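You operate a simulated robot arm through the tools that you are given. There is no shell and no other tool. Be economical: measure what you need, move in short steps, check, and stop when the job is done.

You run a simulated two-armed robot. Do the job below in one go: nothing can be reset, and whatever is moved stays where it is left.

## Task
Take the pasta jug on the top of the long table and put it away on the shelf of the filling bench. Put one of the weights from the top of the long table on the top of the low table. Take the teal bottle from the top of the low table and put it on top of the grey square cup. Take the gram tile marked "20 g" from the top of the tile table and leave it on top of the green roll. Pick up the grey holder with one hand, pass it to the other hand and put it on the shelf of the line table. Put the tall roll labelled "22 m" from the top of the long table on top of the box sleeve there. Open the turn plate. The order is free. Set down upright: pasta jug, bottle, grey holder, tall roll. The turn plate goes anticlockwise seen from above.

It is judged by the outcome, as a careful person would: the job done as asked, and still so three seconds after it is handed in. It fails if anything else is knocked over, pushed out of place, dropped, spilled or broken.

## Robot
Two 7-joint arms with two-finger grippers on one trunk, on a base that drives. Base frame: it is fixed to the floor where the robot stands at the start and does not move with it; the origin is under the middle of the robot, x ahead of it, y to its left, z up. Readings come in m, degrees, newtons and seconds.
The left shoulder is at the start at [0.078, 0.151, 0.988], the right one opposite. With the tool pointing down near the work surface each hand reaches from about 0.34 to 0.8 m from the robot's upright axis, wherever it stands, measured 20 degrees to its own side. Places, roughly: bottle [0.25, 1, 0.75]; box sleeve (16x17x8 cm) [0.9, 1, 0.9]; gram tile [6, -7.25, 0.75]; green roll (6x6x10 cm) [5.9, -6.7, 0.8]; grey holder (20x6x13 cm) [0.9, 1.6, 0.9]; pasta jug (13x8x11 cm) [0.5, 0.2, 0.9]; shelf of the filling bench [6, -2.1, 0.2]; shelf of the line table [-0.1, 3.3, 0.4]; square cup (6x6x4 cm) [0.2, 1.6, 0.8]; tall roll [0.75, 1.5, 1]; top of the low table [0, 1.2, 0.8]; turn plate [0.9, 0.2, 0.9]; weight [0.5, 0.5, 0.75]. Payload 2.54 kg a hand.
The TCP of each hand is the grasp point between the finger pads, 0.03 m short of the fingertips. In the tool frame z runs along the fingers and y along their closing line. The gripper opens to 0.116 m. The gripper's body begins 0.095 m behind the TCP.
Orientation is that of the tool frame in the base frame, as a unit quaternion [x, y, z, w]. With the fingers straight down and closing along the base's y, the tool's x points along the base's -x, its y along +y and its z along -z.

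## Interface
- The arms move only by the tool servo_tool. It takes "left_commands", "right_commands" or both (then of equal length, played together; a hand with none holds still); each is a list of rows, each a list of 7 numbers: the shift along the tool's x, y, z in units of 500 mm (1.0 is 500 mm), then the turn, a rotation vector about the tool's x, y, z in units of 45 degrees (1.0 is 45 degrees), then the opening in per cent of the stroke, from 0 (shut) to 100 (fully open). In form: [[x, y, z, rx, ry, rz, hand], ...]. A call has 1 to 12 rows; each row is the pose to reach, as a shift and turn from the pose commanded when the call began, along the tool's axes at that moment. A call with a number of a shift or a turn outside -1 to 1 is refused whole. Each row takes 0.2 s and may step no farther than 0.05 m and 8.6 degrees from the row before; otherwise, or with a gripper value out of range, the whole call is refused. A pose out of reach is approached as far as the arm can. The call stops where the force on the tool passes 40 N (or 10 N more than at its start, if that is more) or the arm is blocked; 0.2 s more then pass. Each finger travels about 0.072 m/s and halts on what it meets, pressing with about 22 N; the grip force reading is that of the motor and also rises with nothing between the fingers. The clock runs only during rows and for 0.2 s after the last one: add rows that repeat a pose to give the fingers time. The reply holds the time, the measured pose of the TCP, the force on the tool along the base axes, the opening and the grip force, in the units named above and with some noise, with the torque about the TCP (base axes, N m) and any sound that the robot's microphone picked up, and new pictures: "show" is both (left out), scene, wrist or none (wrist: the cameras of the hands that moved).
- Cameras (640 x 400 px; columns grow to the right, rows downward): "scene" is now at [0.1427, 0.0568, 1.1332]; the picture's right is [0.60, -0.80, 0.00], its down [-0.25, -0.19, -0.95] and it looks along [0.76, 0.57, -0.31] (base axes); focal length 214 px, centre (320, 200). "left" rides on the left gripper at [0.069, 0.015, -0.122] in its tool frame; the picture's right is [-0.21, 0.98, 0.00], its down [-0.83, -0.18, -0.53] and it looks along [-0.52, -0.11, 0.85] (tool axes); focal length 251 px, centre (320, 200). "right" rides on the right gripper at [0.069, -0.015, -0.122] in its tool frame; the picture's right is [0.21, 0.98, 0.00], its down [-0.83, 0.18, -0.53] and it looks along [-0.52, 0.11, 0.85] (tool axes); focal length 251 px, centre (320, 200). There is no depth. A picture from a camera that has moved, and an enlarged one, comes with that camera's place and axes in the base frame and with its lens.
- move_column(by): slides the trunk up (or, below 0, down) by that many m; the arms and the scene camera ride with it, the base frame stays. It gives what a move gives, with no picture.
- drive_base(legs): drives the robot by 1 to 6 legs, each [ahead, left, turn to the left] in m, m and degrees, along the robot's own axes; the way and the turn of a leg run together, so that a leg with both is an arc; at most 1.5 m and 180 degrees a leg. The arms and the cameras ride along, it lands a little off, and it stops where it bumps. It gives what a move gives, and a new picture of the scene camera.
- turn_head(pan, tilt): turns the head with the scene camera to pan (to the left, within 80 degrees either way) and tilt (down, from -29 to 69), counted from straight ahead of the robot. It gives what a move gives, and a new picture of the scene camera.
- inspect(camera, box): a new picture of the part [left, top, right, bottom] of that camera's present view, enlarged. The clock stands still meanwhile.
- job_done(): hands the job in; it is judged then, once.

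Go step by step. Nothing tells you exact positions but the pictures and the camera data: compare them with the known pose of the tool, close in by small moves and look again before you grip or let go. The budget is 207 turns and 260 pictures, counting those below and the enlarged ones. Unless the task says otherwise, let go and move clear before handing in.

The tools are called after ">>>" as a command line: name --argument value ..., lists and objects as JSON in quotes. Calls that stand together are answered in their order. servo_tool: Moves the arms, as the interface text tells. Its arguments: {"type":"object","properties":{"left_commands":{"type":"array","items":{"type":"array","items":{"type":"number"}}},"right_commands":{"type":"array","items":{"type":"array","items":{"type":"number"}}},"show":{"type":"string","enum":["both","scene","wrist","none"]}},"required":[]} The other tools are called the same way: move_column (by) slides the trunk up or down; drive_base (legs) drives the base; turn_head (pan, tilt) turns the head that bears the scene camera; inspect (camera, box) takes an enlarged picture of a part of a camera's view; job_done () hands the job in.

At the start:

```text
time: 0.0
left_position: [0.3589, 0.4464, 1.1745]
left_ee_rot: [0.0, 1.0, 0.0, 0.0]
left_force: [0.2, -0.7, -0.7]
left_torque: [0.02, 0.04, -0.03]
left_grip_width: 0.1159
left_grasp_force: 0.1
right_position: [0.4004, 0.0697, 1.1291]
right_ee_rot: [0.0, 1.0, 0.0, 0.0]
right_force: [0.1, -0.4, 0.2]
right_torque: [0.0, 0.01, -0.01]
right_grip_width: 0.1159
right_grasp_force: 0.0
trunk travel left (down, up): [-0.225, 0.064]
robot x, y, heading: [0.0002, -0.0004, 0.2]
head pan, tilt: [37.1, 18.3]
```

scene: 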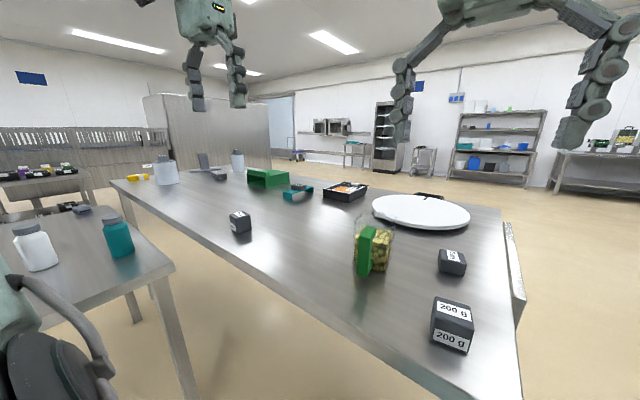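
right: 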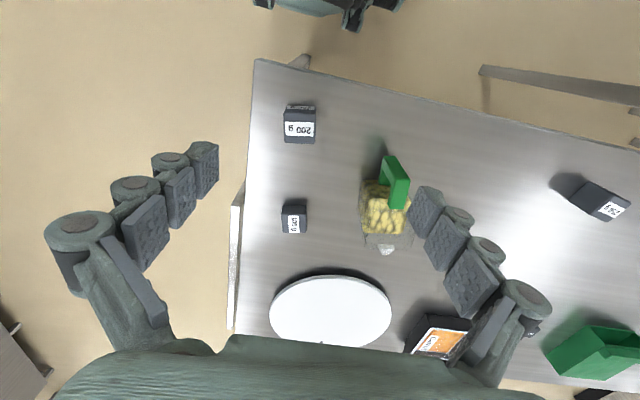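
left: 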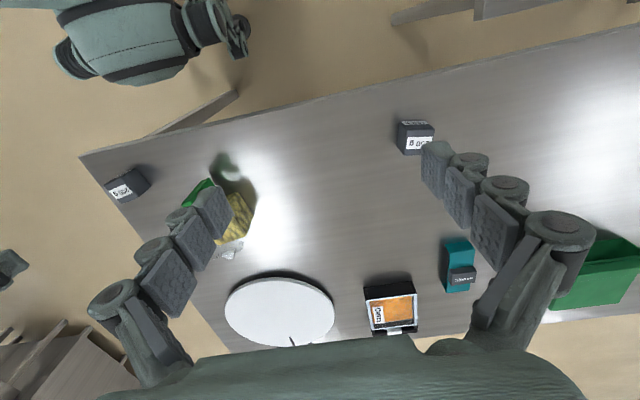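

I see the long table ahead with the weights, pasta jug, turn plate, green sleeve and items at the far left, and the low table at left with two bottles. First I take closer looks.

>>> inspect --camera "scene" --box '[100, 130, 360, 290]'

>>> inspect --camera "scene" --box '[320, 170, 540, 360]'

>>> turn_head --pan 75 --tilt 25

```text
2.46 times, centred on (230, 210) of scene
camera zoom: at [0.1427, 0.0568, 1.1332], right [0.6, -0.8, 0.0], down [-0.25, -0.19, -0.95], along [0.76, 0.57, -0.31], focal length 528 px, centre (542, 175)
```

zoom: 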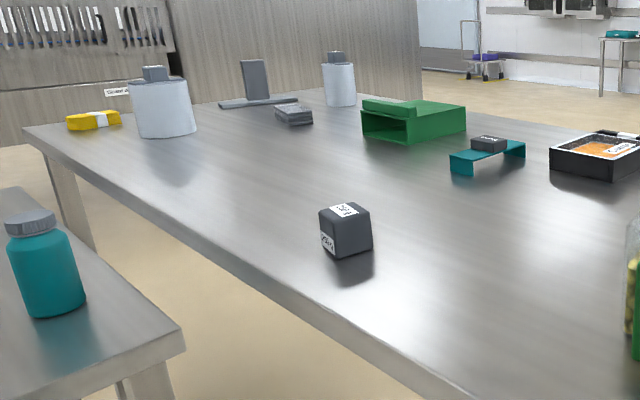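

```text
2.11 times, centred on (430, 265) of scene
camera zoom: at [0.1427, 0.0568, 1.1332], right [0.6, -0.8, 0.0], down [-0.25, -0.19, -0.95], along [0.76, 0.57, -0.31], focal length 452 px, centre (88, 63)
```

zoom: 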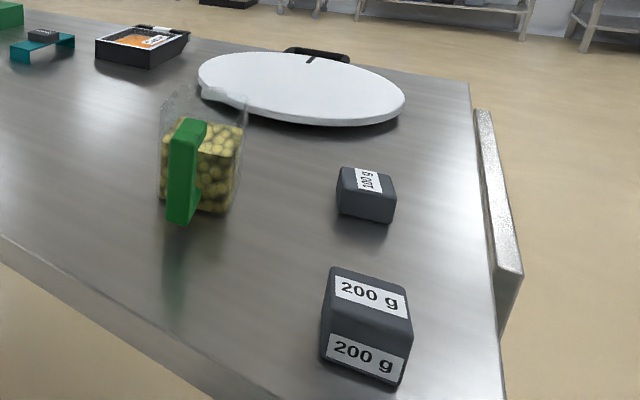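

```text
time: 1.0
left_position: [0.3587, 0.447, 1.1759]
left_ee_rot: [0.0, 1.0, 0.0, 0.0]
left_force: [0.0, -0.1, -0.4]
left_torque: [-0.01, 0.02, 0.01]
left_grip_width: 0.1158
left_grasp_force: 0.1
right_position: [0.4018, 0.0706, 1.1279]
right_ee_rot: [0.001, 1.0, 0.0, 0.0]
right_force: [0.2, -0.1, -0.9]
right_torque: [-0.01, 0.0, -0.01]
right_grip_width: 0.1159
right_grasp_force: 0.1
trunk travel left (down, up): [-0.225, 0.064]
robot x, y, heading: [0.0007, -0.0002, 0.2]
head pan, tilt: [75.0, 25.0]
camera scene: at [0.0922, 0.0895, 1.1223], right [0.97, -0.26, 0.0], down [-0.11, -0.41, -0.91], along [0.24, 0.88, -0.42], focal length 214 px, centre (320, 200)
```

scene: 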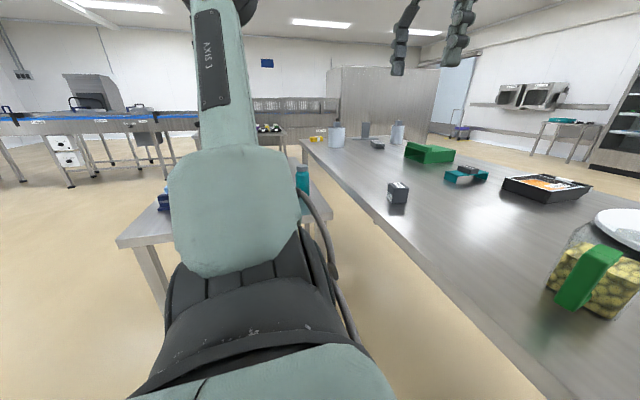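

Table top estimates: long table z≈0.83, near edge x≈0.365; low table z≈0.72 with its near edge y≈0.78. I'll drive left a bit and view the low table and weight.

>>> drive_base --legs '[[-0.05, 0.3, 0]]'

>>> turn_head --pan 50 --tilt 35

```text
time: 4.6
left_position: [0.3108, 0.7542, 1.1757]
left_ee_rot: [0.001, 1.0, 0.0, 0.0]
left_force: [0.0, 0.1, 0.5]
left_torque: [0.01, 0.03, -0.04]
left_grip_width: 0.116
left_grasp_force: 0.2
right_position: [0.3519, 0.3784, 1.1298]
right_ee_rot: [0.001, 1.0, 0.0, 0.001]
right_force: [0.2, 0.3, -0.2]
right_torque: [-0.02, 0.02, 0.01]
right_grip_width: 0.116
right_grasp_force: 0.0
trunk travel left (down, up): [-0.225, 0.064]
robot x, y, heading: [-0.0517, 0.3068, -0.1]
head pan, tilt: [75.0, 25.0]
camera scene: at [0.0435, 0.398, 1.1223], right [0.97, -0.26, 0.0], down [-0.11, -0.41, -0.91], along [0.24, 0.87, -0.42], focal length 214 px, centre (320, 200)
```

scene: 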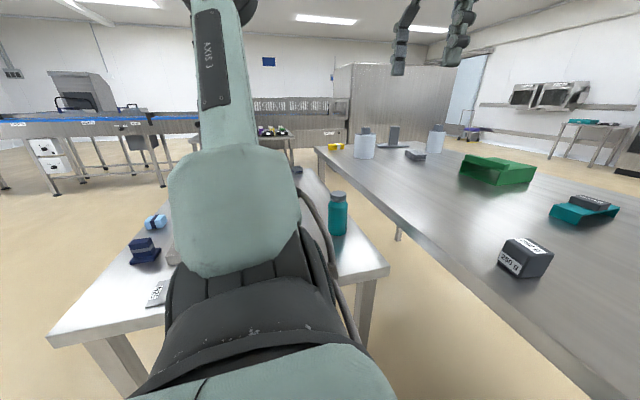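

```text
time: 5.5
left_position: [0.3116, 0.7562, 1.1752]
left_ee_rot: [0.0, 1.0, 0.0, 0.001]
left_force: [-0.2, -0.8, 0.2]
left_torque: [0.02, -0.02, 0.02]
left_grip_width: 0.1162
left_grasp_force: 0.1
right_position: [0.3532, 0.3791, 1.1297]
right_ee_rot: [0.001, 1.0, 0.0, 0.0]
right_force: [0.3, -0.7, -0.1]
right_torque: [-0.01, -0.06, -0.01]
right_grip_width: 0.1158
right_grasp_force: 0.1
trunk travel left (down, up): [-0.225, 0.064]
robot x, y, heading: [-0.0533, 0.3081, -0.1]
head pan, tilt: [50.0, 35.0]
camera scene: at [0.0761, 0.3763, 1.1066], right [0.77, -0.64, 0.0], down [-0.37, -0.44, -0.82], along [0.53, 0.63, -0.57], focal length 214 px, centre (320, 200)
```

scene: 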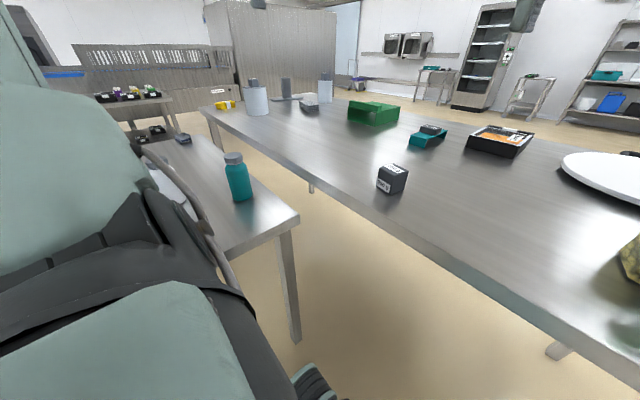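

Weight "250 g" is at about (0.49, 0.61, 0.86). I move the left hand above it and look.

>>> servo_tool --left_commands '[[-0.05, -0.042, 0.05, 0, 0, 0, 100], [-0.1, -0.084, 0.1, 0, 0, 0, 100], [-0.15, -0.126, 0.15, 0, 0, 0, 100], [-0.2, -0.168, 0.2, 0, 0, 0, 100], [-0.25, -0.21, 0.25, 0, 0, 0, 100], [-0.3, -0.252, 0.28, 0, 0, 0, 100], [-0.357, -0.296, 0.3, 0, 0, 0, 100]]' --show "wrist"

```text
time: 7.1
left_position: [0.4886, 0.6064, 1.0238]
left_ee_rot: [0.001, 1.0, 0.0, 0.0]
left_force: [0.2, -0.5, -0.4]
left_torque: [0.0, -0.02, -0.04]
left_grip_width: 0.1162
left_grasp_force: 0.1
right_position: [0.3539, 0.3789, 1.1294]
right_ee_rot: [0.0, 1.0, 0.001, 0.0]
right_force: [-0.3, -0.5, 0.0]
right_torque: [0.01, 0.02, 0.04]
right_grip_width: 0.116
right_grasp_force: 0.0
trunk travel left (down, up): [-0.225, 0.064]
robot x, y, heading: [-0.0459, 0.3061, -0.0]
head pan, tilt: [50.0, 35.0]
camera left: at [0.4196, 0.6217, 1.1465], right [0.22, 0.98, 0.0], down [0.83, -0.18, 0.53], along [0.52, -0.12, -0.85], focal length 251 px, centre (320, 200)
```

left: 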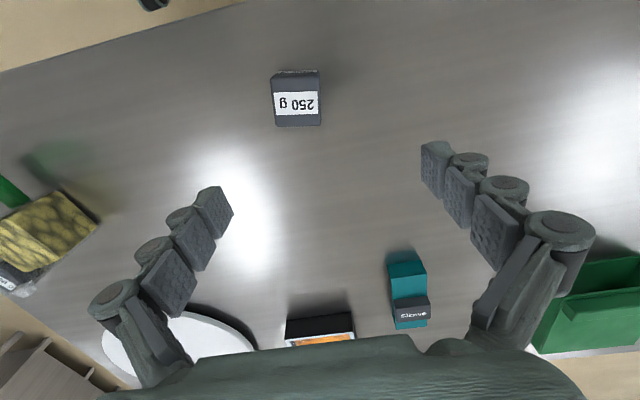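

The weight appears at about (0.467, 0.585), turned by about 12°. I align and get closer.

>>> servo_tool --left_commands '[[0.02, -0.02, 0.05, 0, 0, 0.14, 100], [0.045, -0.043, 0.1, 0, 0, 0.28, 100], [0.045, -0.043, 0.13, 0, 0, 0.28, 100]]' --show "wrist"

```text
time: 7.9
left_position: [0.4675, 0.5827, 0.9595]
left_ee_rot: [0.112, 0.994, -0.001, 0.001]
left_force: [-0.2, -0.2, 0.2]
left_torque: [0.01, -0.04, 0.02]
left_grip_width: 0.116
left_grasp_force: 0.1
right_position: [0.3539, 0.3796, 1.1289]
right_ee_rot: [0.0, 1.0, 0.0, 0.0]
right_force: [-0.2, 0.7, -0.2]
right_torque: [0.02, -0.02, 0.02]
right_grip_width: 0.1161
right_grasp_force: 0.3
trunk travel left (down, up): [-0.225, 0.064]
robot x, y, heading: [-0.049, 0.31, -0.3]
head pan, tilt: [50.0, 35.0]
camera left: at [0.4032, 0.6133, 1.0813], right [0.43, 0.91, 0.0], down [0.77, -0.36, 0.53], along [0.48, -0.23, -0.85], focal length 251 px, centre (320, 200)
```

left: 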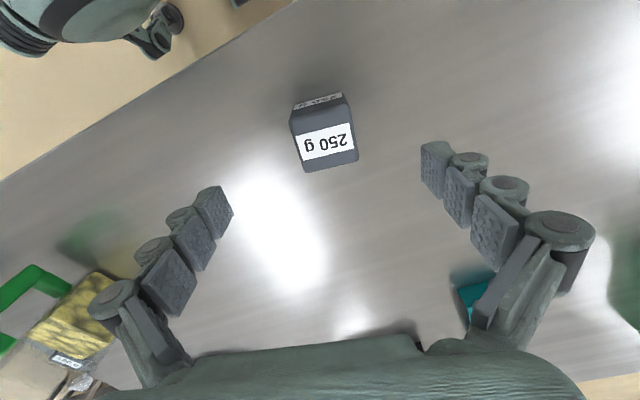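

The fingers are in line with the weight. I go down a bit to straddle it and check heights.

>>> servo_tool --left_commands '[[-0.009, 0.006, 0.07, 0, 0, 0, 100], [-0.009, 0.006, 0.12, 0, 0, 0, 100]]' --show "both"

```text
time: 8.5
left_position: [0.4728, 0.5876, 0.902]
left_ee_rot: [0.111, 0.994, 0.0, 0.0]
left_force: [-0.3, 0.5, 0.4]
left_torque: [-0.01, -0.02, -0.01]
left_grip_width: 0.1161
left_grasp_force: 0.0
right_position: [0.3532, 0.3796, 1.1295]
right_ee_rot: [0.001, 1.0, 0.001, 0.0]
right_force: [0.1, 1.1, -0.2]
right_torque: [0.01, -0.03, 0.02]
right_grip_width: 0.1162
right_grasp_force: 0.0
trunk travel left (down, up): [-0.225, 0.064]
robot x, y, heading: [-0.0515, 0.311, -0.3]
head pan, tilt: [50.0, 35.0]
camera scene: at [0.0763, 0.3763, 1.1066], right [0.76, -0.64, 0.0], down [-0.37, -0.44, -0.82], along [0.53, 0.63, -0.57], focal length 214 px, centre (320, 200)
camera left: at [0.4087, 0.6166, 1.0236], right [0.42, 0.91, 0.0], down [0.77, -0.36, 0.53], along [0.48, -0.23, -0.85], focal length 251 px, centre (320, 200)
```

scene: 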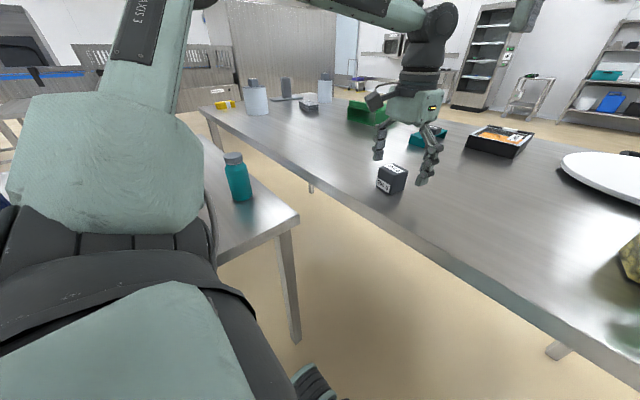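
left: 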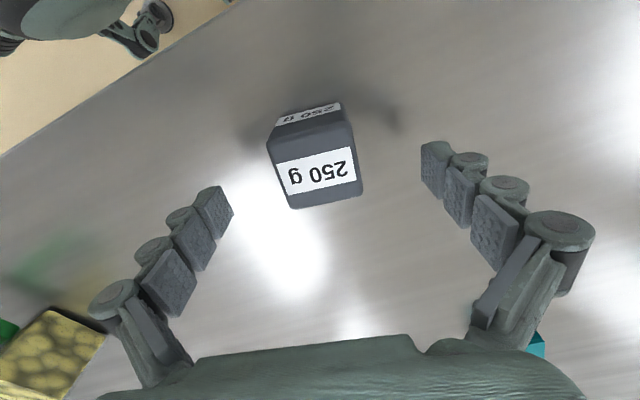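

The weight lies centred under the fingers. I lower and close.

>>> servo_tool --left_commands '[[0, 0, 0.04, 0, 0, 0, 100], [0, 0, 0.076, 0, 0, 0, 100], [0, 0, 0.076, 0, 0, 0, 60], [0, 0, 0.076, 0, 0, 0, 40], [0, 0, 0.076, 0, 0, 0, 30], [0, 0, 0.076, 0, 0, 0, 30], [0, 0, 0.076, 0, 0, 0, 30], [0, 0, 0.076, 0, 0, 0, 30]]' --show "wrist"

```text
time: 9.5
left_position: [0.4742, 0.58, 0.8781]
left_ee_rot: [0.111, 0.994, -0.002, 0.016]
left_force: [-2.7, -1.5, 52.8]
left_torque: [0.16, 0.57, 0.01]
left_grip_width: 0.0552
left_grasp_force: 24.7
right_position: [0.3473, 0.3774, 1.1329]
right_ee_rot: [0.001, 1.0, 0.001, 0.003]
right_force: [-0.3, 1.0, -0.6]
right_torque: [-0.05, -0.03, -0.03]
right_grip_width: 0.1158
right_grasp_force: 0.1
trunk travel left (down, up): [-0.225, 0.064]
robot x, y, heading: [-0.0485, 0.3099, -0.1]
head pan, tilt: [50.0, 35.0]
stopped in row 5 (left hand): the force on the tool passed its limit at 45 N (the readings are from after the stop); the commanded pose is now the measured one
camera left: at [0.4069, 0.6108, 0.9983], right [0.43, 0.9, 0.01], down [0.75, -0.36, 0.56], along [0.51, -0.23, -0.83], focal length 251 px, centre (320, 200)
```

left: 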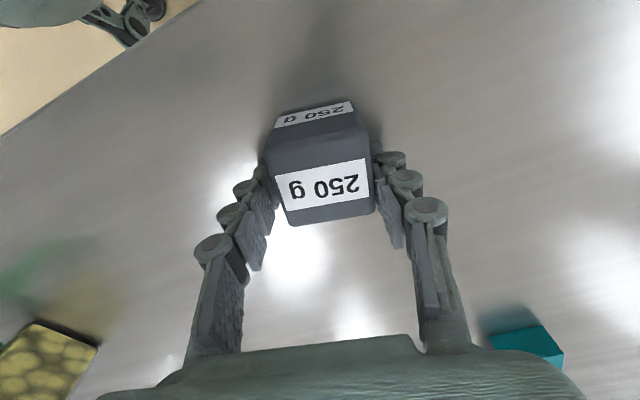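

The fingertips reached the table (top z≈0.848) and the weight is gripped. I lift it gently.

>>> servo_tool --left_commands '[[0, 0, -0.02, 0, 0, 0, 30], [0, 0, -0.08, 0, 0, 0, 30], [0, 0, -0.16, 0, 0, 0, 30], [0, 0, -0.24, 0, 0, 0, 30], [0, 0, -0.32, 0, 0, 0, 30]]' --show "wrist"

>>> drive_base --legs '[[0, 0, 45]]'

>>> turn_head --pan 0 --tilt 35

```text
time: 10.7
left_position: [0.4716, 0.5817, 1.0274]
left_ee_rot: [0.112, 0.994, -0.002, 0.006]
left_force: [0.5, 0.2, -2.7]
left_torque: [0.01, -0.06, -0.02]
left_grip_width: 0.0455
left_grasp_force: 21.9
right_position: [0.3525, 0.3786, 1.1281]
right_ee_rot: [0.001, 1.0, 0.0, 0.0]
right_force: [0.0, -0.3, 0.1]
right_torque: [0.0, 0.02, 0.01]
right_grip_width: 0.1163
right_grasp_force: 0.0
trunk travel left (down, up): [-0.225, 0.064]
robot x, y, heading: [-0.0511, 0.3101, 0.0]
head pan, tilt: [50.0, 35.0]
camera left: at [0.4075, 0.6112, 1.1486], right [0.43, 0.9, 0.0], down [0.76, -0.36, 0.54], along [0.49, -0.23, -0.84], focal length 251 px, centre (320, 200)
```

left: 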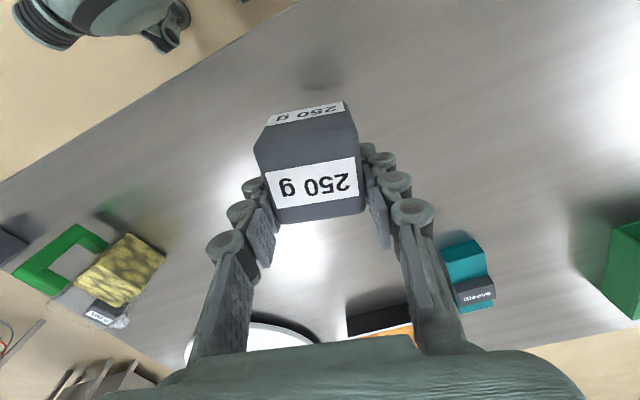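

```text
time: 13.2
left_position: [0.1326, 0.8681, 1.0273]
left_ee_rot: [-0.272, 0.962, -0.001, 0.006]
left_force: [0.0, 0.7, -2.5]
left_torque: [0.01, -0.04, 0.04]
left_grip_width: 0.0455
left_grasp_force: 21.8
right_position: [0.1885, 0.6394, 1.1297]
right_ee_rot: [-0.377, 0.926, -0.001, 0.0]
right_force: [-0.5, -0.8, 0.0]
right_torque: [0.03, -0.03, 0.01]
right_grip_width: 0.1159
right_grasp_force: 0.0
trunk travel left (down, up): [-0.225, 0.064]
robot x, y, heading: [-0.047, 0.3069, 44.2]
head pan, tilt: [50.0, 35.0]
camera scene: at [-0.0065, 0.4445, 1.1065], right [1.0, 0.07, 0.0], down [0.04, -0.57, -0.82], along [-0.06, 0.82, -0.57], focal length 214 px, centre (320, 200)
```

scene: 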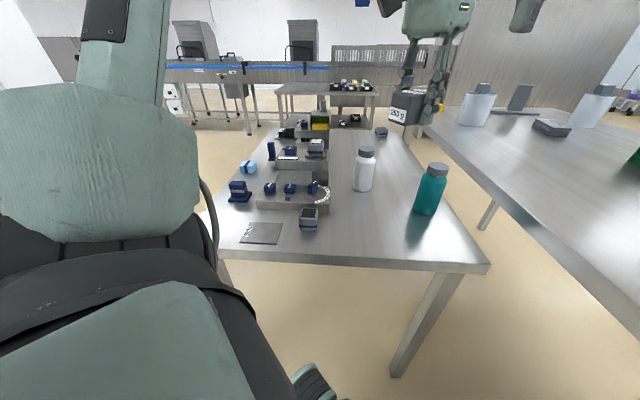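

```text
time: 14.4
left_position: [0.1329, 0.8685, 1.0284]
left_ee_rot: [-0.272, 0.962, 0.0, 0.006]
left_force: [0.1, -0.2, -2.5]
left_torque: [0.03, -0.05, 0.01]
left_grip_width: 0.0455
left_grasp_force: 22.2
right_position: [0.1891, 0.6389, 1.1288]
right_ee_rot: [-0.376, 0.926, 0.0, 0.0]
right_force: [-0.1, -0.4, -0.9]
right_torque: [0.02, -0.01, -0.03]
right_grip_width: 0.116
right_grasp_force: 0.1
trunk travel left (down, up): [-0.225, 0.064]
robot x, y, heading: [-0.0443, 0.3041, 44.3]
head pan, tilt: [0.0, 35.0]
camera scene: at [0.0631, 0.4182, 1.1065], right [0.7, -0.72, 0.0], down [-0.41, -0.4, -0.82], along [0.59, 0.57, -0.57], focal length 214 px, centre (320, 200)
```

scene: 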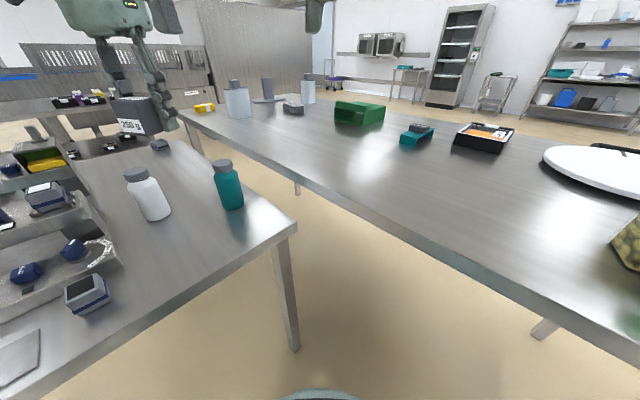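

The low table has free room near (0.09, 0.85), between the blue box and the teal bottle. I take the weight over there and down.

>>> servo_tool --left_commands '[[0.05, 0.014, 0.05, 0, 0, 0, 30], [0.092, 0.014, 0.12, 0, 0, 0, 30], [0.092, 0.014, 0.2, 0, 0, 0, 30], [0.092, 0.014, 0.28, 0, 0, 0, 30], [0.092, 0.014, 0.36, 0, 0, 0, 30], [0.092, 0.014, 0.43, 0, 0, 0, 30]]' --show "both"

```text
time: 15.8
left_position: [0.0917, 0.8515, 0.8099]
left_ee_rot: [-0.272, 0.962, 0.0, 0.006]
left_force: [-0.4, 0.0, -2.6]
left_torque: [0.01, -0.03, -0.01]
left_grip_width: 0.0454
left_grasp_force: 22.5
right_position: [0.1903, 0.6396, 1.1284]
right_ee_rot: [-0.377, 0.926, 0.0, 0.0]
right_force: [-0.5, -1.0, -0.2]
right_torque: [0.01, -0.02, 0.01]
right_grip_width: 0.1157
right_grasp_force: 0.0
trunk travel left (down, up): [-0.225, 0.064]
robot x, y, heading: [-0.0454, 0.3065, 44.0]
head pan, tilt: [0.0, 35.0]
camera scene: at [0.0633, 0.4184, 1.1065], right [0.7, -0.72, 0.0], down [-0.41, -0.4, -0.82], along [0.59, 0.57, -0.57], focal length 214 px, centre (320, 200)
camera left: at [0.0238, 0.828, 0.9309], right [-0.33, 0.94, 0.0], down [0.79, 0.28, 0.54], along [0.51, 0.18, -0.84], focal length 251 px, centre (320, 200)
```

scene: 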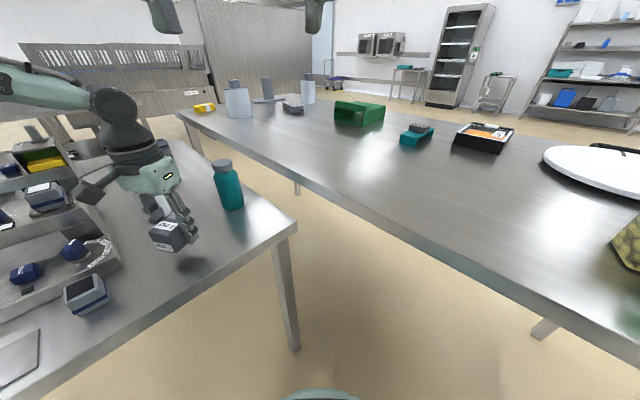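
left: 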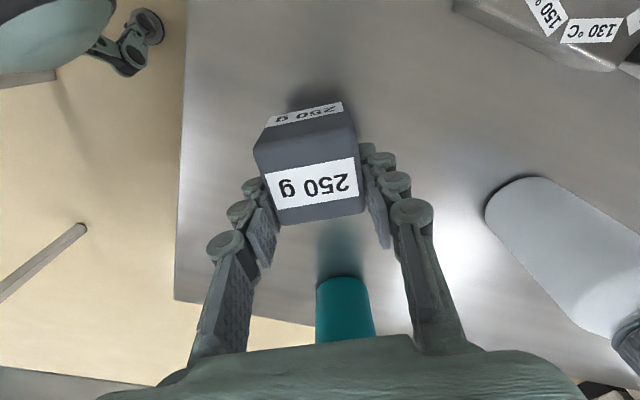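

Close above the table, clear of neighbours. I lower in small steps until contact.

>>> servo_tool --left_commands '[[0, 0, 0.02, 0, 0, 0, 30], [0, 0, 0.04, 0, 0, 0, 30], [0, 0, 0.05, 0, 0, 0, 30]]' --show "wrist"

```text
time: 16.6
left_position: [0.0917, 0.8519, 0.7859]
left_ee_rot: [-0.272, 0.962, 0.001, 0.005]
left_force: [-0.3, -0.3, -2.4]
left_torque: [0.04, -0.04, 0.03]
left_grip_width: 0.0455
left_grasp_force: 22.1
right_position: [0.1884, 0.6399, 1.1297]
right_ee_rot: [-0.377, 0.926, 0.0, 0.001]
right_force: [0.2, 0.0, 0.1]
right_torque: [-0.01, -0.01, -0.03]
right_grip_width: 0.116
right_grasp_force: 0.0
trunk travel left (down, up): [-0.225, 0.064]
robot x, y, heading: [-0.0482, 0.3094, 44.3]
head pan, tilt: [0.0, 35.0]
camera left: at [0.0238, 0.8274, 0.9062], right [-0.33, 0.94, 0.0], down [0.79, 0.28, 0.54], along [0.51, 0.18, -0.84], focal length 251 px, centre (320, 200)
```

left: 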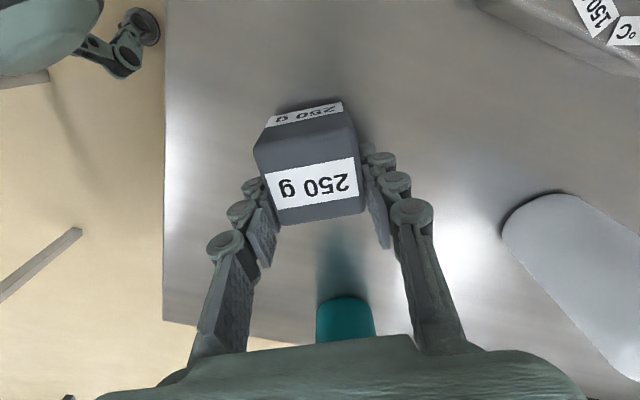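

>>> servo_tool --left_commands '[[0, 0, 0.01, 0, 0, 0, 30], [0, 0, 0.016, 0, 0, 0, 30], [0, 0, 0.022, 0, 0, 0, 30]]' --show "none"

```text
time: 17.4
left_position: [0.0928, 0.8509, 0.7792]
left_ee_rot: [-0.272, 0.962, 0.004, 0.009]
left_force: [-8.4, 6.0, 35.1]
left_torque: [-0.24, 0.51, -0.15]
left_grip_width: 0.0453
left_grasp_force: 22.3
right_position: [0.1883, 0.6383, 1.1309]
right_ee_rot: [-0.376, 0.926, 0.001, 0.001]
right_force: [0.4, 0.1, 0.2]
right_torque: [0.01, -0.02, 0.05]
right_grip_width: 0.116
right_grasp_force: 0.0
trunk travel left (down, up): [-0.225, 0.064]
robot x, y, heading: [-0.0488, 0.3069, 44.4]
head pan, tilt: [0.0, 35.0]
```

Contact: the low table top is at z≈0.75. I ease up a hair, open, and rise.

>>> servo_tool --left_commands '[[0, 0, -0.004, 0, 0, 0, 30], [0, 0, -0.004, 0, 0, 0, 45], [0, 0, -0.004, 0, 0, 0, 60], [0, 0, -0.004, 0, 0, 0, 80], [0, 0, -0.004, 0, 0, 0, 80], [0, 0, -0.06, 0, 0, 0, 80], [0, 0, -0.14, 0, 0, 0, 80], [0, 0, -0.22, 0, 0, 0, 80], [0, 0, -0.31, 0, 0, 0, 80], [0, 0, -0.4, 0, 0, 0, 80]]' --show "both"

```text
time: 19.6
left_position: [0.0897, 0.8497, 0.9755]
left_ee_rot: [-0.272, 0.962, 0.001, 0.005]
left_force: [-0.2, 0.2, -0.1]
left_torque: [0.01, 0.03, 0.0]
left_grip_width: 0.0927
left_grasp_force: 0.1
right_position: [0.1897, 0.6386, 1.1297]
right_ee_rot: [-0.377, 0.926, 0.0, 0.0]
right_force: [0.1, 0.0, -0.7]
right_torque: [-0.02, 0.0, 0.02]
right_grip_width: 0.1159
right_grasp_force: 0.1
trunk travel left (down, up): [-0.225, 0.064]
robot x, y, heading: [-0.0464, 0.3086, 44.4]
head pan, tilt: [0.0, 35.0]
camera scene: at [0.0632, 0.4176, 1.1066], right [0.7, -0.72, 0.0], down [-0.41, -0.4, -0.82], along [0.59, 0.57, -0.57], focal length 214 px, centre (320, 200)
camera left: at [0.0226, 0.8247, 1.0962], right [-0.33, 0.94, 0.0], down [0.79, 0.28, 0.54], along [0.51, 0.18, -0.84], focal length 251 px, centre (320, 200)
```

scene: 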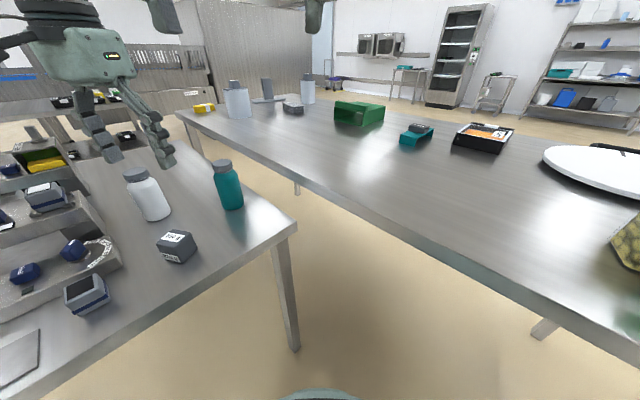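
left: 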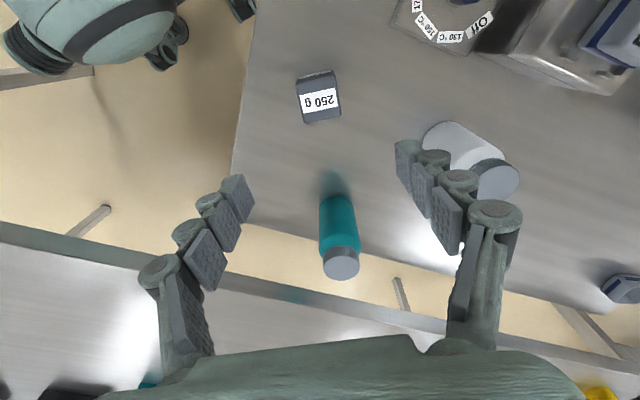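

The weight stands on the low table. Teal bottle: about (0.243, 0.935), top z≈0.875. I move the left hand above it.

>>> servo_tool --left_commands '[[-0.09, -0.004, 0, 0, 0, 0, 100], [-0.18, -0.008, 0, 0, 0, 0, 100], [-0.27, -0.012, 0, 0, 0, 0, 100], [-0.35, -0.016, 0, 0, 0, 0, 100]]' --show "both"

```text
time: 20.6
left_position: [0.2442, 0.942, 0.9747]
left_ee_rot: [-0.274, 0.962, 0.0, 0.003]
left_force: [-0.4, 0.0, 1.0]
left_torque: [-0.02, -0.03, -0.04]
left_grip_width: 0.1162
left_grasp_force: 0.1
right_position: [0.1905, 0.6413, 1.1275]
right_ee_rot: [-0.376, 0.927, -0.001, -0.001]
right_force: [1.1, 0.2, -0.7]
right_torque: [-0.03, 0.06, -0.01]
right_grip_width: 0.1159
right_grasp_force: 0.0
trunk travel left (down, up): [-0.225, 0.064]
robot x, y, heading: [-0.0441, 0.3052, 44.2]
head pan, tilt: [0.0, 35.0]
camera scene: at [0.0641, 0.4197, 1.1062], right [0.7, -0.72, 0.0], down [-0.41, -0.4, -0.82], along [0.59, 0.57, -0.58], focal length 214 px, centre (320, 200)
camera left: at [0.1767, 0.9173, 1.0953], right [-0.33, 0.94, 0.0], down [0.79, 0.28, 0.54], along [0.51, 0.18, -0.84], focal length 251 px, centre (320, 200)
```

scene: 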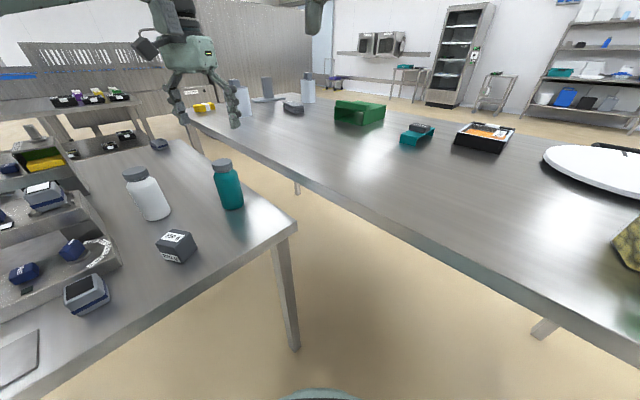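
left: 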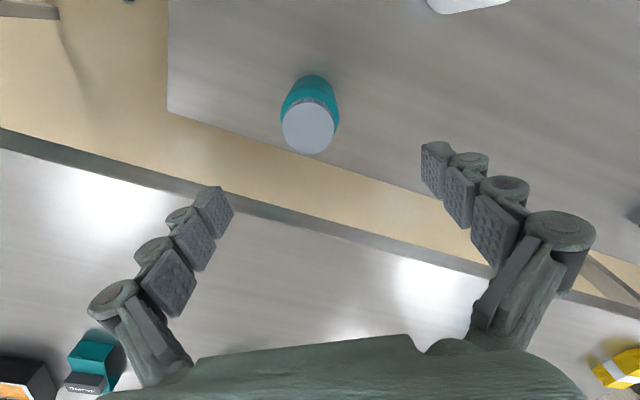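

Cap centre at about (0.242, 0.928). I descend around the bottle and grip.

>>> servo_tool --left_commands '[[0.017, -0.02, 0.04, 0, 0, 0, 100], [0.017, -0.02, 0.12, 0, 0, 0, 100], [0.017, -0.02, 0.2, 0, 0, 0, 100]]' --show "both"

```text
time: 21.4
left_position: [0.2462, 0.9233, 0.8777]
left_ee_rot: [-0.273, 0.962, 0.0, 0.007]
left_force: [0.3, 0.7, -0.9]
left_torque: [-0.03, -0.03, 0.05]
left_grip_width: 0.1158
left_grasp_force: 0.0
right_position: [0.1879, 0.6394, 1.129]
right_ee_rot: [-0.376, 0.927, 0.0, 0.0]
right_force: [0.7, -0.5, 1.1]
right_torque: [0.03, -0.03, -0.04]
right_grip_width: 0.1159
right_grasp_force: 0.0
trunk travel left (down, up): [-0.225, 0.064]
robot x, y, heading: [-0.051, 0.3094, 44.2]
head pan, tilt: [0.0, 35.0]
camera scene: at [0.0633, 0.4182, 1.1065], right [0.7, -0.72, 0.0], down [-0.41, -0.4, -0.82], along [0.59, 0.57, -0.57], focal length 214 px, centre (320, 200)
camera left: at [0.1784, 0.8994, 0.9991], right [-0.33, 0.94, 0.0], down [0.79, 0.28, 0.54], along [0.51, 0.18, -0.84], focal length 251 px, centre (320, 200)
```

scene: 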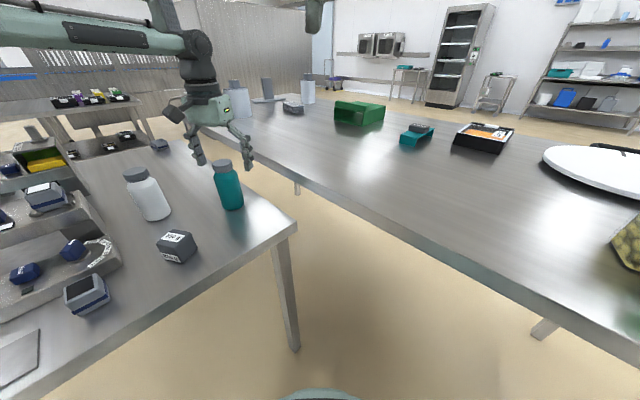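
left: 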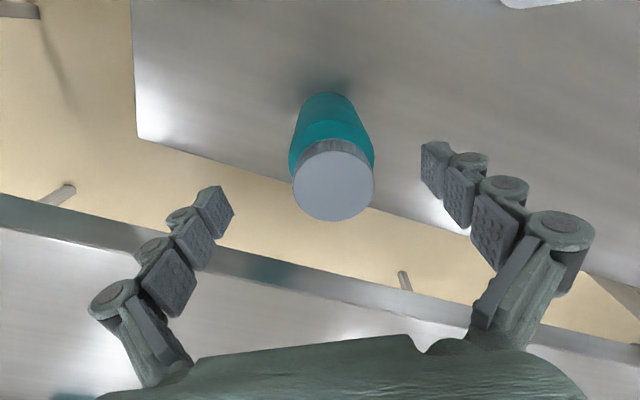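

>>> servo_tool --left_commands '[[0.008, 0.014, 0.05, 0, 0, 0, 100], [0.008, 0.014, 0.1, 0, 0, 0, 100], [0.008, 0.014, 0.1, 0, 0, 0, 70], [0.008, 0.014, 0.1, 0, 0, 0, 45], [0.008, 0.014, 0.1, 0, 0, 0, 35], [0.008, 0.014, 0.1, 0, 0, 0, 35], [0.008, 0.014, 0.1, 0, 0, 0, 35]]' --show "both"

```text
time: 23.0
left_position: [0.2389, 0.927, 0.8289]
left_ee_rot: [-0.272, 0.962, 0.001, 0.005]
left_force: [0.7, 1.2, 0.7]
left_torque: [0.14, 0.09, 0.01]
left_grip_width: 0.0566
left_grasp_force: 22.0
right_position: [0.189, 0.6392, 1.129]
right_ee_rot: [-0.377, 0.926, 0.0, 0.0]
right_force: [-0.2, -0.5, 0.5]
right_torque: [-0.01, 0.0, -0.06]
right_grip_width: 0.116
right_grasp_force: 0.0
trunk travel left (down, up): [-0.225, 0.064]
robot x, y, heading: [-0.0513, 0.3084, 44.3]
head pan, tilt: [0.0, 35.0]
camera scene: at [0.0631, 0.418, 1.1066], right [0.7, -0.72, 0.0], down [-0.41, -0.4, -0.82], along [0.59, 0.57, -0.57], focal length 214 px, centre (320, 200)
camera left: at [0.1705, 0.902, 0.9505], right [-0.33, 0.94, 0.0], down [0.79, 0.28, 0.54], along [0.51, 0.18, -0.84], focal length 251 px, centre (320, 200)
```

scene: 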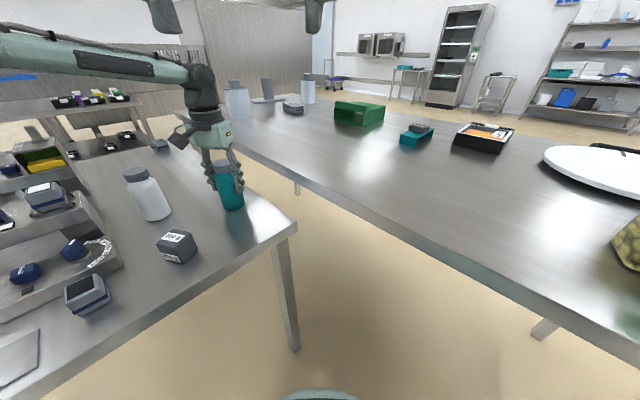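
left: 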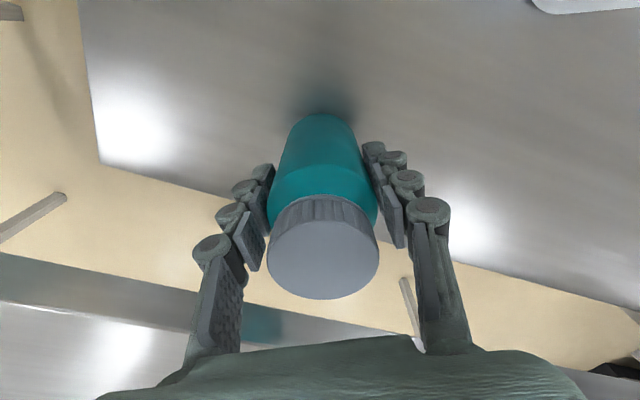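

The bottle is gripped (base 0.079 below TCP). I lift it straight up, then tuck both hands in for driving.

>>> servo_tool --left_commands '[[0, 0, -0.08, 0, 0, 0, 35], [0, 0, -0.17, 0, 0, 0, 35], [0, 0, -0.26, 0, 0, 0, 35], [0, 0, -0.35, 0, 0, 0, 35], [0, 0, -0.44, 0, 0, 0, 35], [0.07, 0.03, -0.44, 0, 0, 0, 35], [0.15, 0.07, -0.44, 0, 0, 0, 35], [0.22, 0.11, -0.44, 0, 0, 0, 35], [0.3, 0.15, -0.44, 0, 0, 0, 35], [0.37, 0.19, -0.44, 0, 0, 0, 35], [0.44, 0.23, -0.44, 0, 0, 0, 35]]' --right_commands '[[0, -0.065, 0, 0, 0, 0, 100], [0, -0.13, 0, 0, 0, 0, 100], [0, -0.195, 0, 0, 0, 0, 100], [0, -0.26, 0, 0, 0, 0, 100], [0, -0.325, 0, 0, 0, 0, 100], [0, -0.39, 0, 0, 0, 0, 100], [0, -0.455, 0, 0, 0, 0, 100], [0, -0.52, 0, 0, 0, 0, 100], [0, -0.585, 0, 0, 0, 0, 100], [0, -0.65, 0, 0, 0, 0, 100], [0, -0.7, 0, 0, 0, 0, 100]]' --show "scene"

>>> drive_base --legs '[[-0.25, 0, 0], [0, 0, 45]]'

>>> turn_head --pan 0 --tilt 25

```text
time: 25.4
left_position: [-0.0143, 0.9064, 1.0429]
left_ee_rot: [-0.272, 0.962, 0.0, 0.006]
left_force: [-0.7, -0.7, -2.9]
left_torque: [-0.05, 0.0, 0.01]
left_grip_width: 0.0563
left_grasp_force: 22.0
left hand out of reach, approached as far as the arm can: row 5
right_position: [0.4327, 0.3861, 1.1299]
right_ee_rot: [-0.377, 0.926, -0.001, -0.001]
right_force: [0.1, 0.5, 0.5]
right_torque: [-0.01, 0.01, 0.0]
right_grip_width: 0.1162
right_grasp_force: 0.1
trunk travel left (down, up): [-0.225, 0.064]
robot x, y, heading: [-0.0496, 0.309, 44.1]
head pan, tilt: [0.0, 35.0]
camera scene: at [0.0626, 0.418, 1.1066], right [0.7, -0.72, 0.0], down [-0.41, -0.4, -0.82], along [0.59, 0.57, -0.57], focal length 214 px, centre (320, 200)
```

scene: 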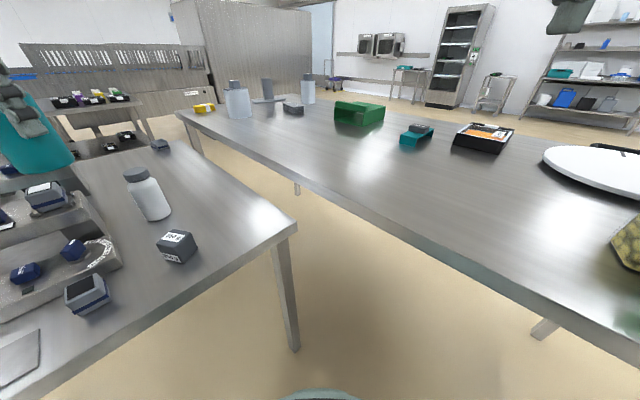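

```text
time: 29.4
left_position: [-0.6308, 0.5772, 1.0436]
left_ee_rot: [-0.621, 0.784, 0.002, 0.005]
left_force: [0.2, -0.3, -3.3]
left_torque: [-0.04, 0.04, -0.02]
left_grip_width: 0.0562
left_grasp_force: 22.2
right_position: [0.0529, 0.5286, 1.1292]
right_ee_rot: [-0.704, 0.711, 0.0, 0.0]
right_force: [-0.6, -0.3, -0.2]
right_torque: [0.01, -0.02, -0.01]
right_grip_width: 0.1159
right_grasp_force: 0.1
trunk travel left (down, up): [-0.225, 0.064]
robot x, y, heading: [-0.2323, 0.1318, 89.7]
head pan, tilt: [0.0, 35.0]
camera scene: at [-0.2295, 0.288, 1.1065], right [1.0, -0.01, 0.0], down [-0.01, -0.57, -0.82], along [0.01, 0.82, -0.57], focal length 214 px, centre (320, 200)
```

scene: 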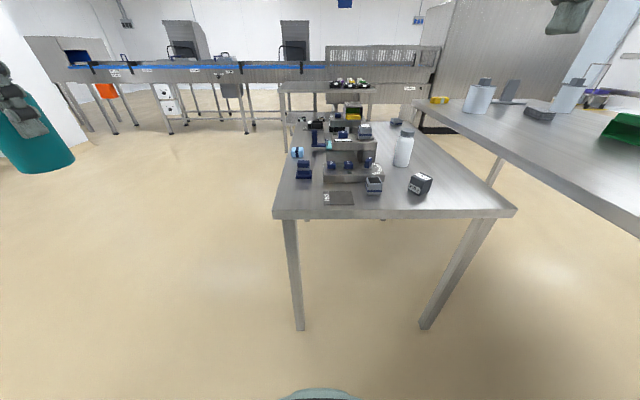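

```text
time: 30.1
left_position: [-0.6316, 0.5761, 1.0425]
left_ee_rot: [-0.621, 0.783, 0.002, 0.006]
left_force: [-0.1, -0.3, -2.5]
left_torque: [-0.02, 0.01, -0.02]
left_grip_width: 0.0561
left_grasp_force: 22.2
right_position: [0.0535, 0.5284, 1.1281]
right_ee_rot: [-0.703, 0.712, 0.0, 0.0]
right_force: [0.4, 0.1, -0.3]
right_torque: [0.02, -0.01, -0.01]
right_grip_width: 0.1161
right_grasp_force: 0.1
trunk travel left (down, up): [-0.225, 0.064]
robot x, y, heading: [-0.2318, 0.131, 89.3]
head pan, tilt: [0.0, 25.0]
camera scene: at [-0.2294, 0.2921, 1.1222], right [1.0, -0.01, 0.0], down [0.0, -0.42, -0.91], along [0.01, 0.91, -0.42], focal length 214 px, centre (320, 200)
```

scene: 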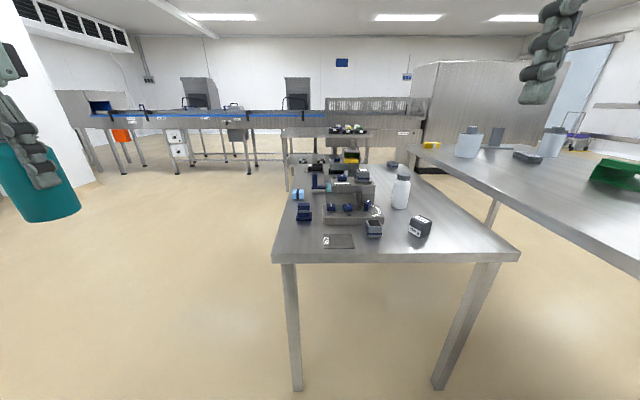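

The way around the low table's west side looks free. The line table (with its shelf) stands behind it at y≈3. I drive around to the north end and turn to face −y.

>>> drive_base --legs '[[0, 0.8, 0], [1.2, 0, 0], [1.0, 0, 0]]'

>>> turn_head --pan -60 --tilt 30

```text
time: 49.0
left_position: [-1.332, 2.8399, 1.0425]
left_ee_rot: [-0.602, 0.798, 0.002, 0.005]
left_force: [-0.8, 0.3, -2.9]
left_torque: [-0.06, 0.01, 0.02]
left_grip_width: 0.0563
left_grasp_force: 22.2
right_position: [-0.6522, 2.7606, 1.1283]
right_ee_rot: [-0.688, 0.726, 0.0, 0.001]
right_force: [-0.1, -0.6, 0.5]
right_torque: [-0.01, 0.0, 0.0]
right_grip_width: 0.1161
right_grasp_force: 0.0
trunk travel left (down, up): [-0.225, 0.064]
robot x, y, heading: [-0.9561, 2.38, 86.9]
head pan, tilt: [0.0, 25.0]
camera scene: at [-0.9444, 2.5381, 1.1222], right [1.0, -0.06, 0.0], down [-0.02, -0.42, -0.91], along [0.05, 0.9, -0.42], focal length 214 px, centre (320, 200)
```

scene: 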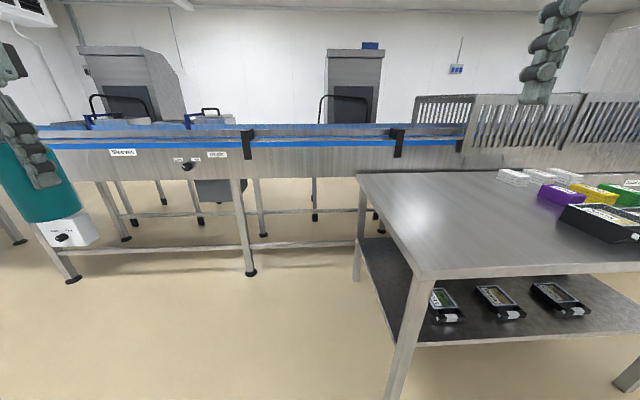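

```text
time: 50.2
left_position: [-1.3332, 2.8413, 1.043]
left_ee_rot: [-0.603, 0.798, 0.002, 0.005]
left_force: [0.0, -0.4, -2.4]
left_torque: [-0.06, 0.0, 0.01]
left_grip_width: 0.0561
left_grasp_force: 22.0
right_position: [-0.6519, 2.7608, 1.1286]
right_ee_rot: [-0.687, 0.727, 0.0, 0.0]
right_force: [-1.4, -0.6, -0.3]
right_torque: [0.02, -0.01, 0.0]
right_grip_width: 0.1162
right_grasp_force: 0.1
trunk travel left (down, up): [-0.225, 0.064]
robot x, y, heading: [-0.9511, 2.377, 86.8]
head pan, tilt: [-60.0, 30.0]
camera scene: at [-0.8689, 2.4867, 1.1143], right [0.45, -0.89, 0.0], down [-0.45, -0.23, -0.87], along [0.77, 0.39, -0.5], focal length 214 px, centre (320, 200)
```

scene: 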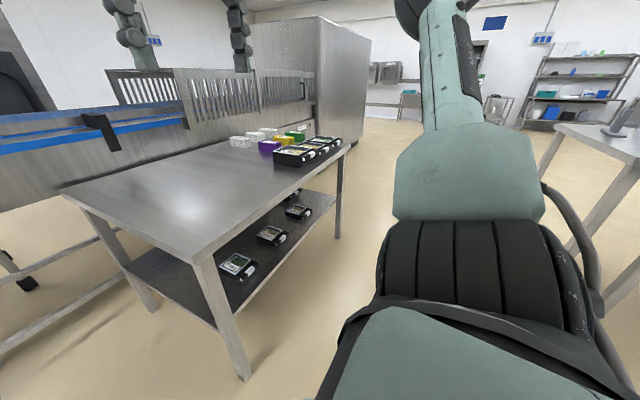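

The line table front is near y≈2.9 with three trays on its shelf and room on the left. I turn to face −y and move over to the low table's north end.

>>> drive_base --legs '[[0, -0.05, 90], [0, 0, 93]]'

>>> turn_head --pan 30 --tilt 30

```text
time: 58.6
left_position: [-0.5182, 1.9628, 1.0429]
left_ee_rot: [0.783, 0.622, -0.005, 0.002]
left_force: [-0.5, 0.6, -2.2]
left_torque: [0.01, 0.01, 0.04]
left_grip_width: 0.0562
left_grasp_force: 21.7
right_position: [-1.2024, 2.0085, 1.1293]
right_ee_rot: [0.71, 0.705, 0.0, 0.0]
right_force: [0.7, 0.0, -0.1]
right_torque: [0.02, 0.02, -0.01]
right_grip_width: 0.1159
right_grasp_force: 0.0
trunk travel left (down, up): [-0.225, 0.064]
robot x, y, heading: [-0.9176, 2.4071, -90.3]
head pan, tilt: [-60.0, 30.0]
camera scene: at [-0.9986, 2.2946, 1.1143], right [-0.49, 0.87, 0.0], down [0.43, 0.25, -0.87], along [-0.75, -0.43, -0.5], focal length 214 px, centre (320, 200)
```

scene: 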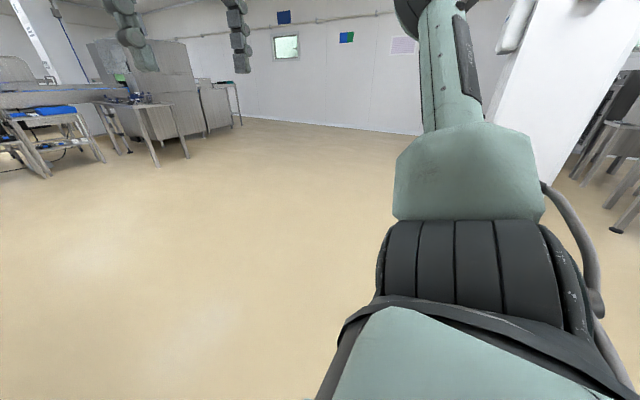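

```text
time: 60.3
left_position: [-0.5182, 1.9628, 1.0432]
left_ee_rot: [0.783, 0.622, -0.006, 0.002]
left_force: [0.6, 0.3, -2.5]
left_torque: [-0.01, -0.03, 0.03]
left_grip_width: 0.0563
left_grasp_force: 22.0
right_position: [-1.2016, 2.0104, 1.1288]
right_ee_rot: [0.709, 0.705, 0.0, 0.0]
right_force: [0.1, 0.9, 1.0]
right_torque: [0.04, 0.0, 0.02]
right_grip_width: 0.1163
right_grasp_force: 0.1
trunk travel left (down, up): [-0.225, 0.064]
robot x, y, heading: [-0.9191, 2.4054, -90.4]
head pan, tilt: [30.0, 30.0]
camera scene: at [-0.8754, 2.2606, 1.1143], right [-0.87, -0.49, 0.0], down [-0.25, 0.43, -0.87], along [0.43, -0.75, -0.5], focal length 214 px, centre (320, 200)
```

scene: 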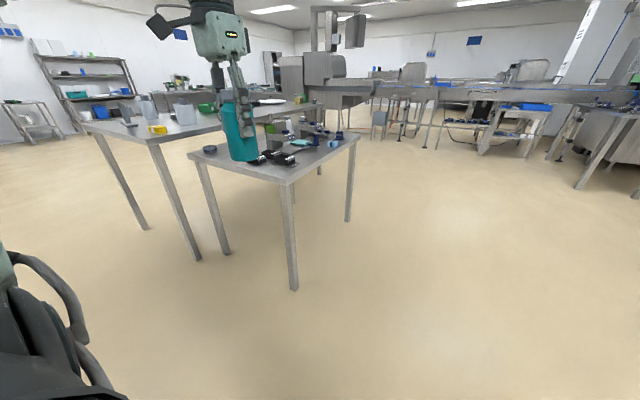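

>>> drive_base --legs '[[0, 0.92, 0], [0.15, 0, 0]]'

>>> turn_head --pan 20 --tilt 40

```text
time: 70.4
left_position: [0.4066, 1.8139, 1.0429]
left_ee_rot: [0.778, 0.628, -0.005, 0.002]
left_force: [-0.2, -0.6, -4.0]
left_torque: [0.05, -0.02, -0.04]
left_grip_width: 0.0561
left_grasp_force: 21.9
right_position: [-0.2795, 1.8491, 1.1284]
right_ee_rot: [0.705, 0.709, 0.0, 0.0]
right_force: [-0.2, -1.6, -0.9]
right_torque: [0.01, 0.0, -0.02]
right_grip_width: 0.1158
right_grasp_force: 0.1
trunk travel left (down, up): [-0.225, 0.064]
robot x, y, heading: [-0.0031, 2.2499, -89.7]
head pan, tilt: [30.0, 30.0]
camera scene: at [0.0447, 2.1068, 1.1142], right [-0.86, -0.51, 0.0], down [-0.25, 0.43, -0.87], along [0.44, -0.75, -0.5], focal length 214 px, centre (320, 200)
```

scene: 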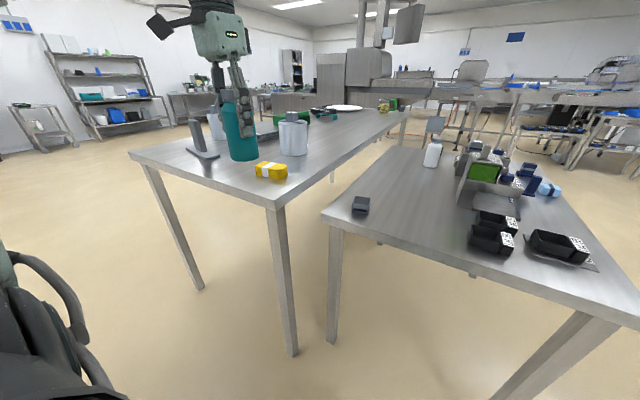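

```text
time: 71.2
left_position: [0.4059, 1.8151, 1.0431]
left_ee_rot: [0.778, 0.628, -0.005, 0.002]
left_force: [-0.7, 0.5, -4.0]
left_torque: [0.04, 0.03, 0.0]
left_grip_width: 0.0564
left_grasp_force: 21.9
right_position: [-0.2777, 1.8513, 1.129]
right_ee_rot: [0.705, 0.71, 0.0, 0.0]
right_force: [-0.6, -0.5, 0.3]
right_torque: [0.01, -0.01, -0.01]
right_grip_width: 0.1159
right_grasp_force: 0.0
trunk travel left (down, up): [-0.225, 0.064]
robot x, y, heading: [0.0, 2.2544, -89.7]
head pan, tilt: [20.0, 40.0]
camera scene: at [0.0286, 2.1057, 1.099], right [-0.94, -0.35, 0.0], down [-0.22, 0.6, -0.77], along [0.27, -0.72, -0.64], focal length 214 px, centre (320, 200)
```

scene: 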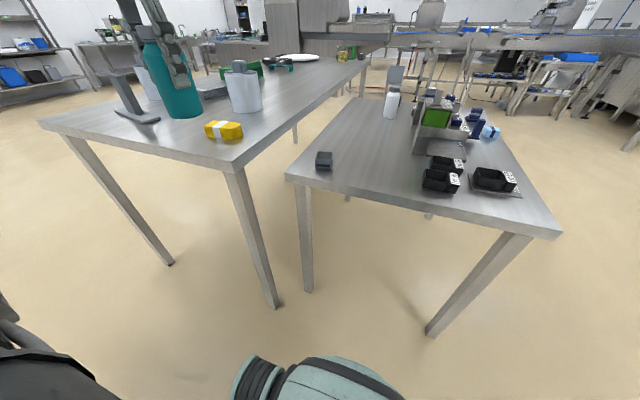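

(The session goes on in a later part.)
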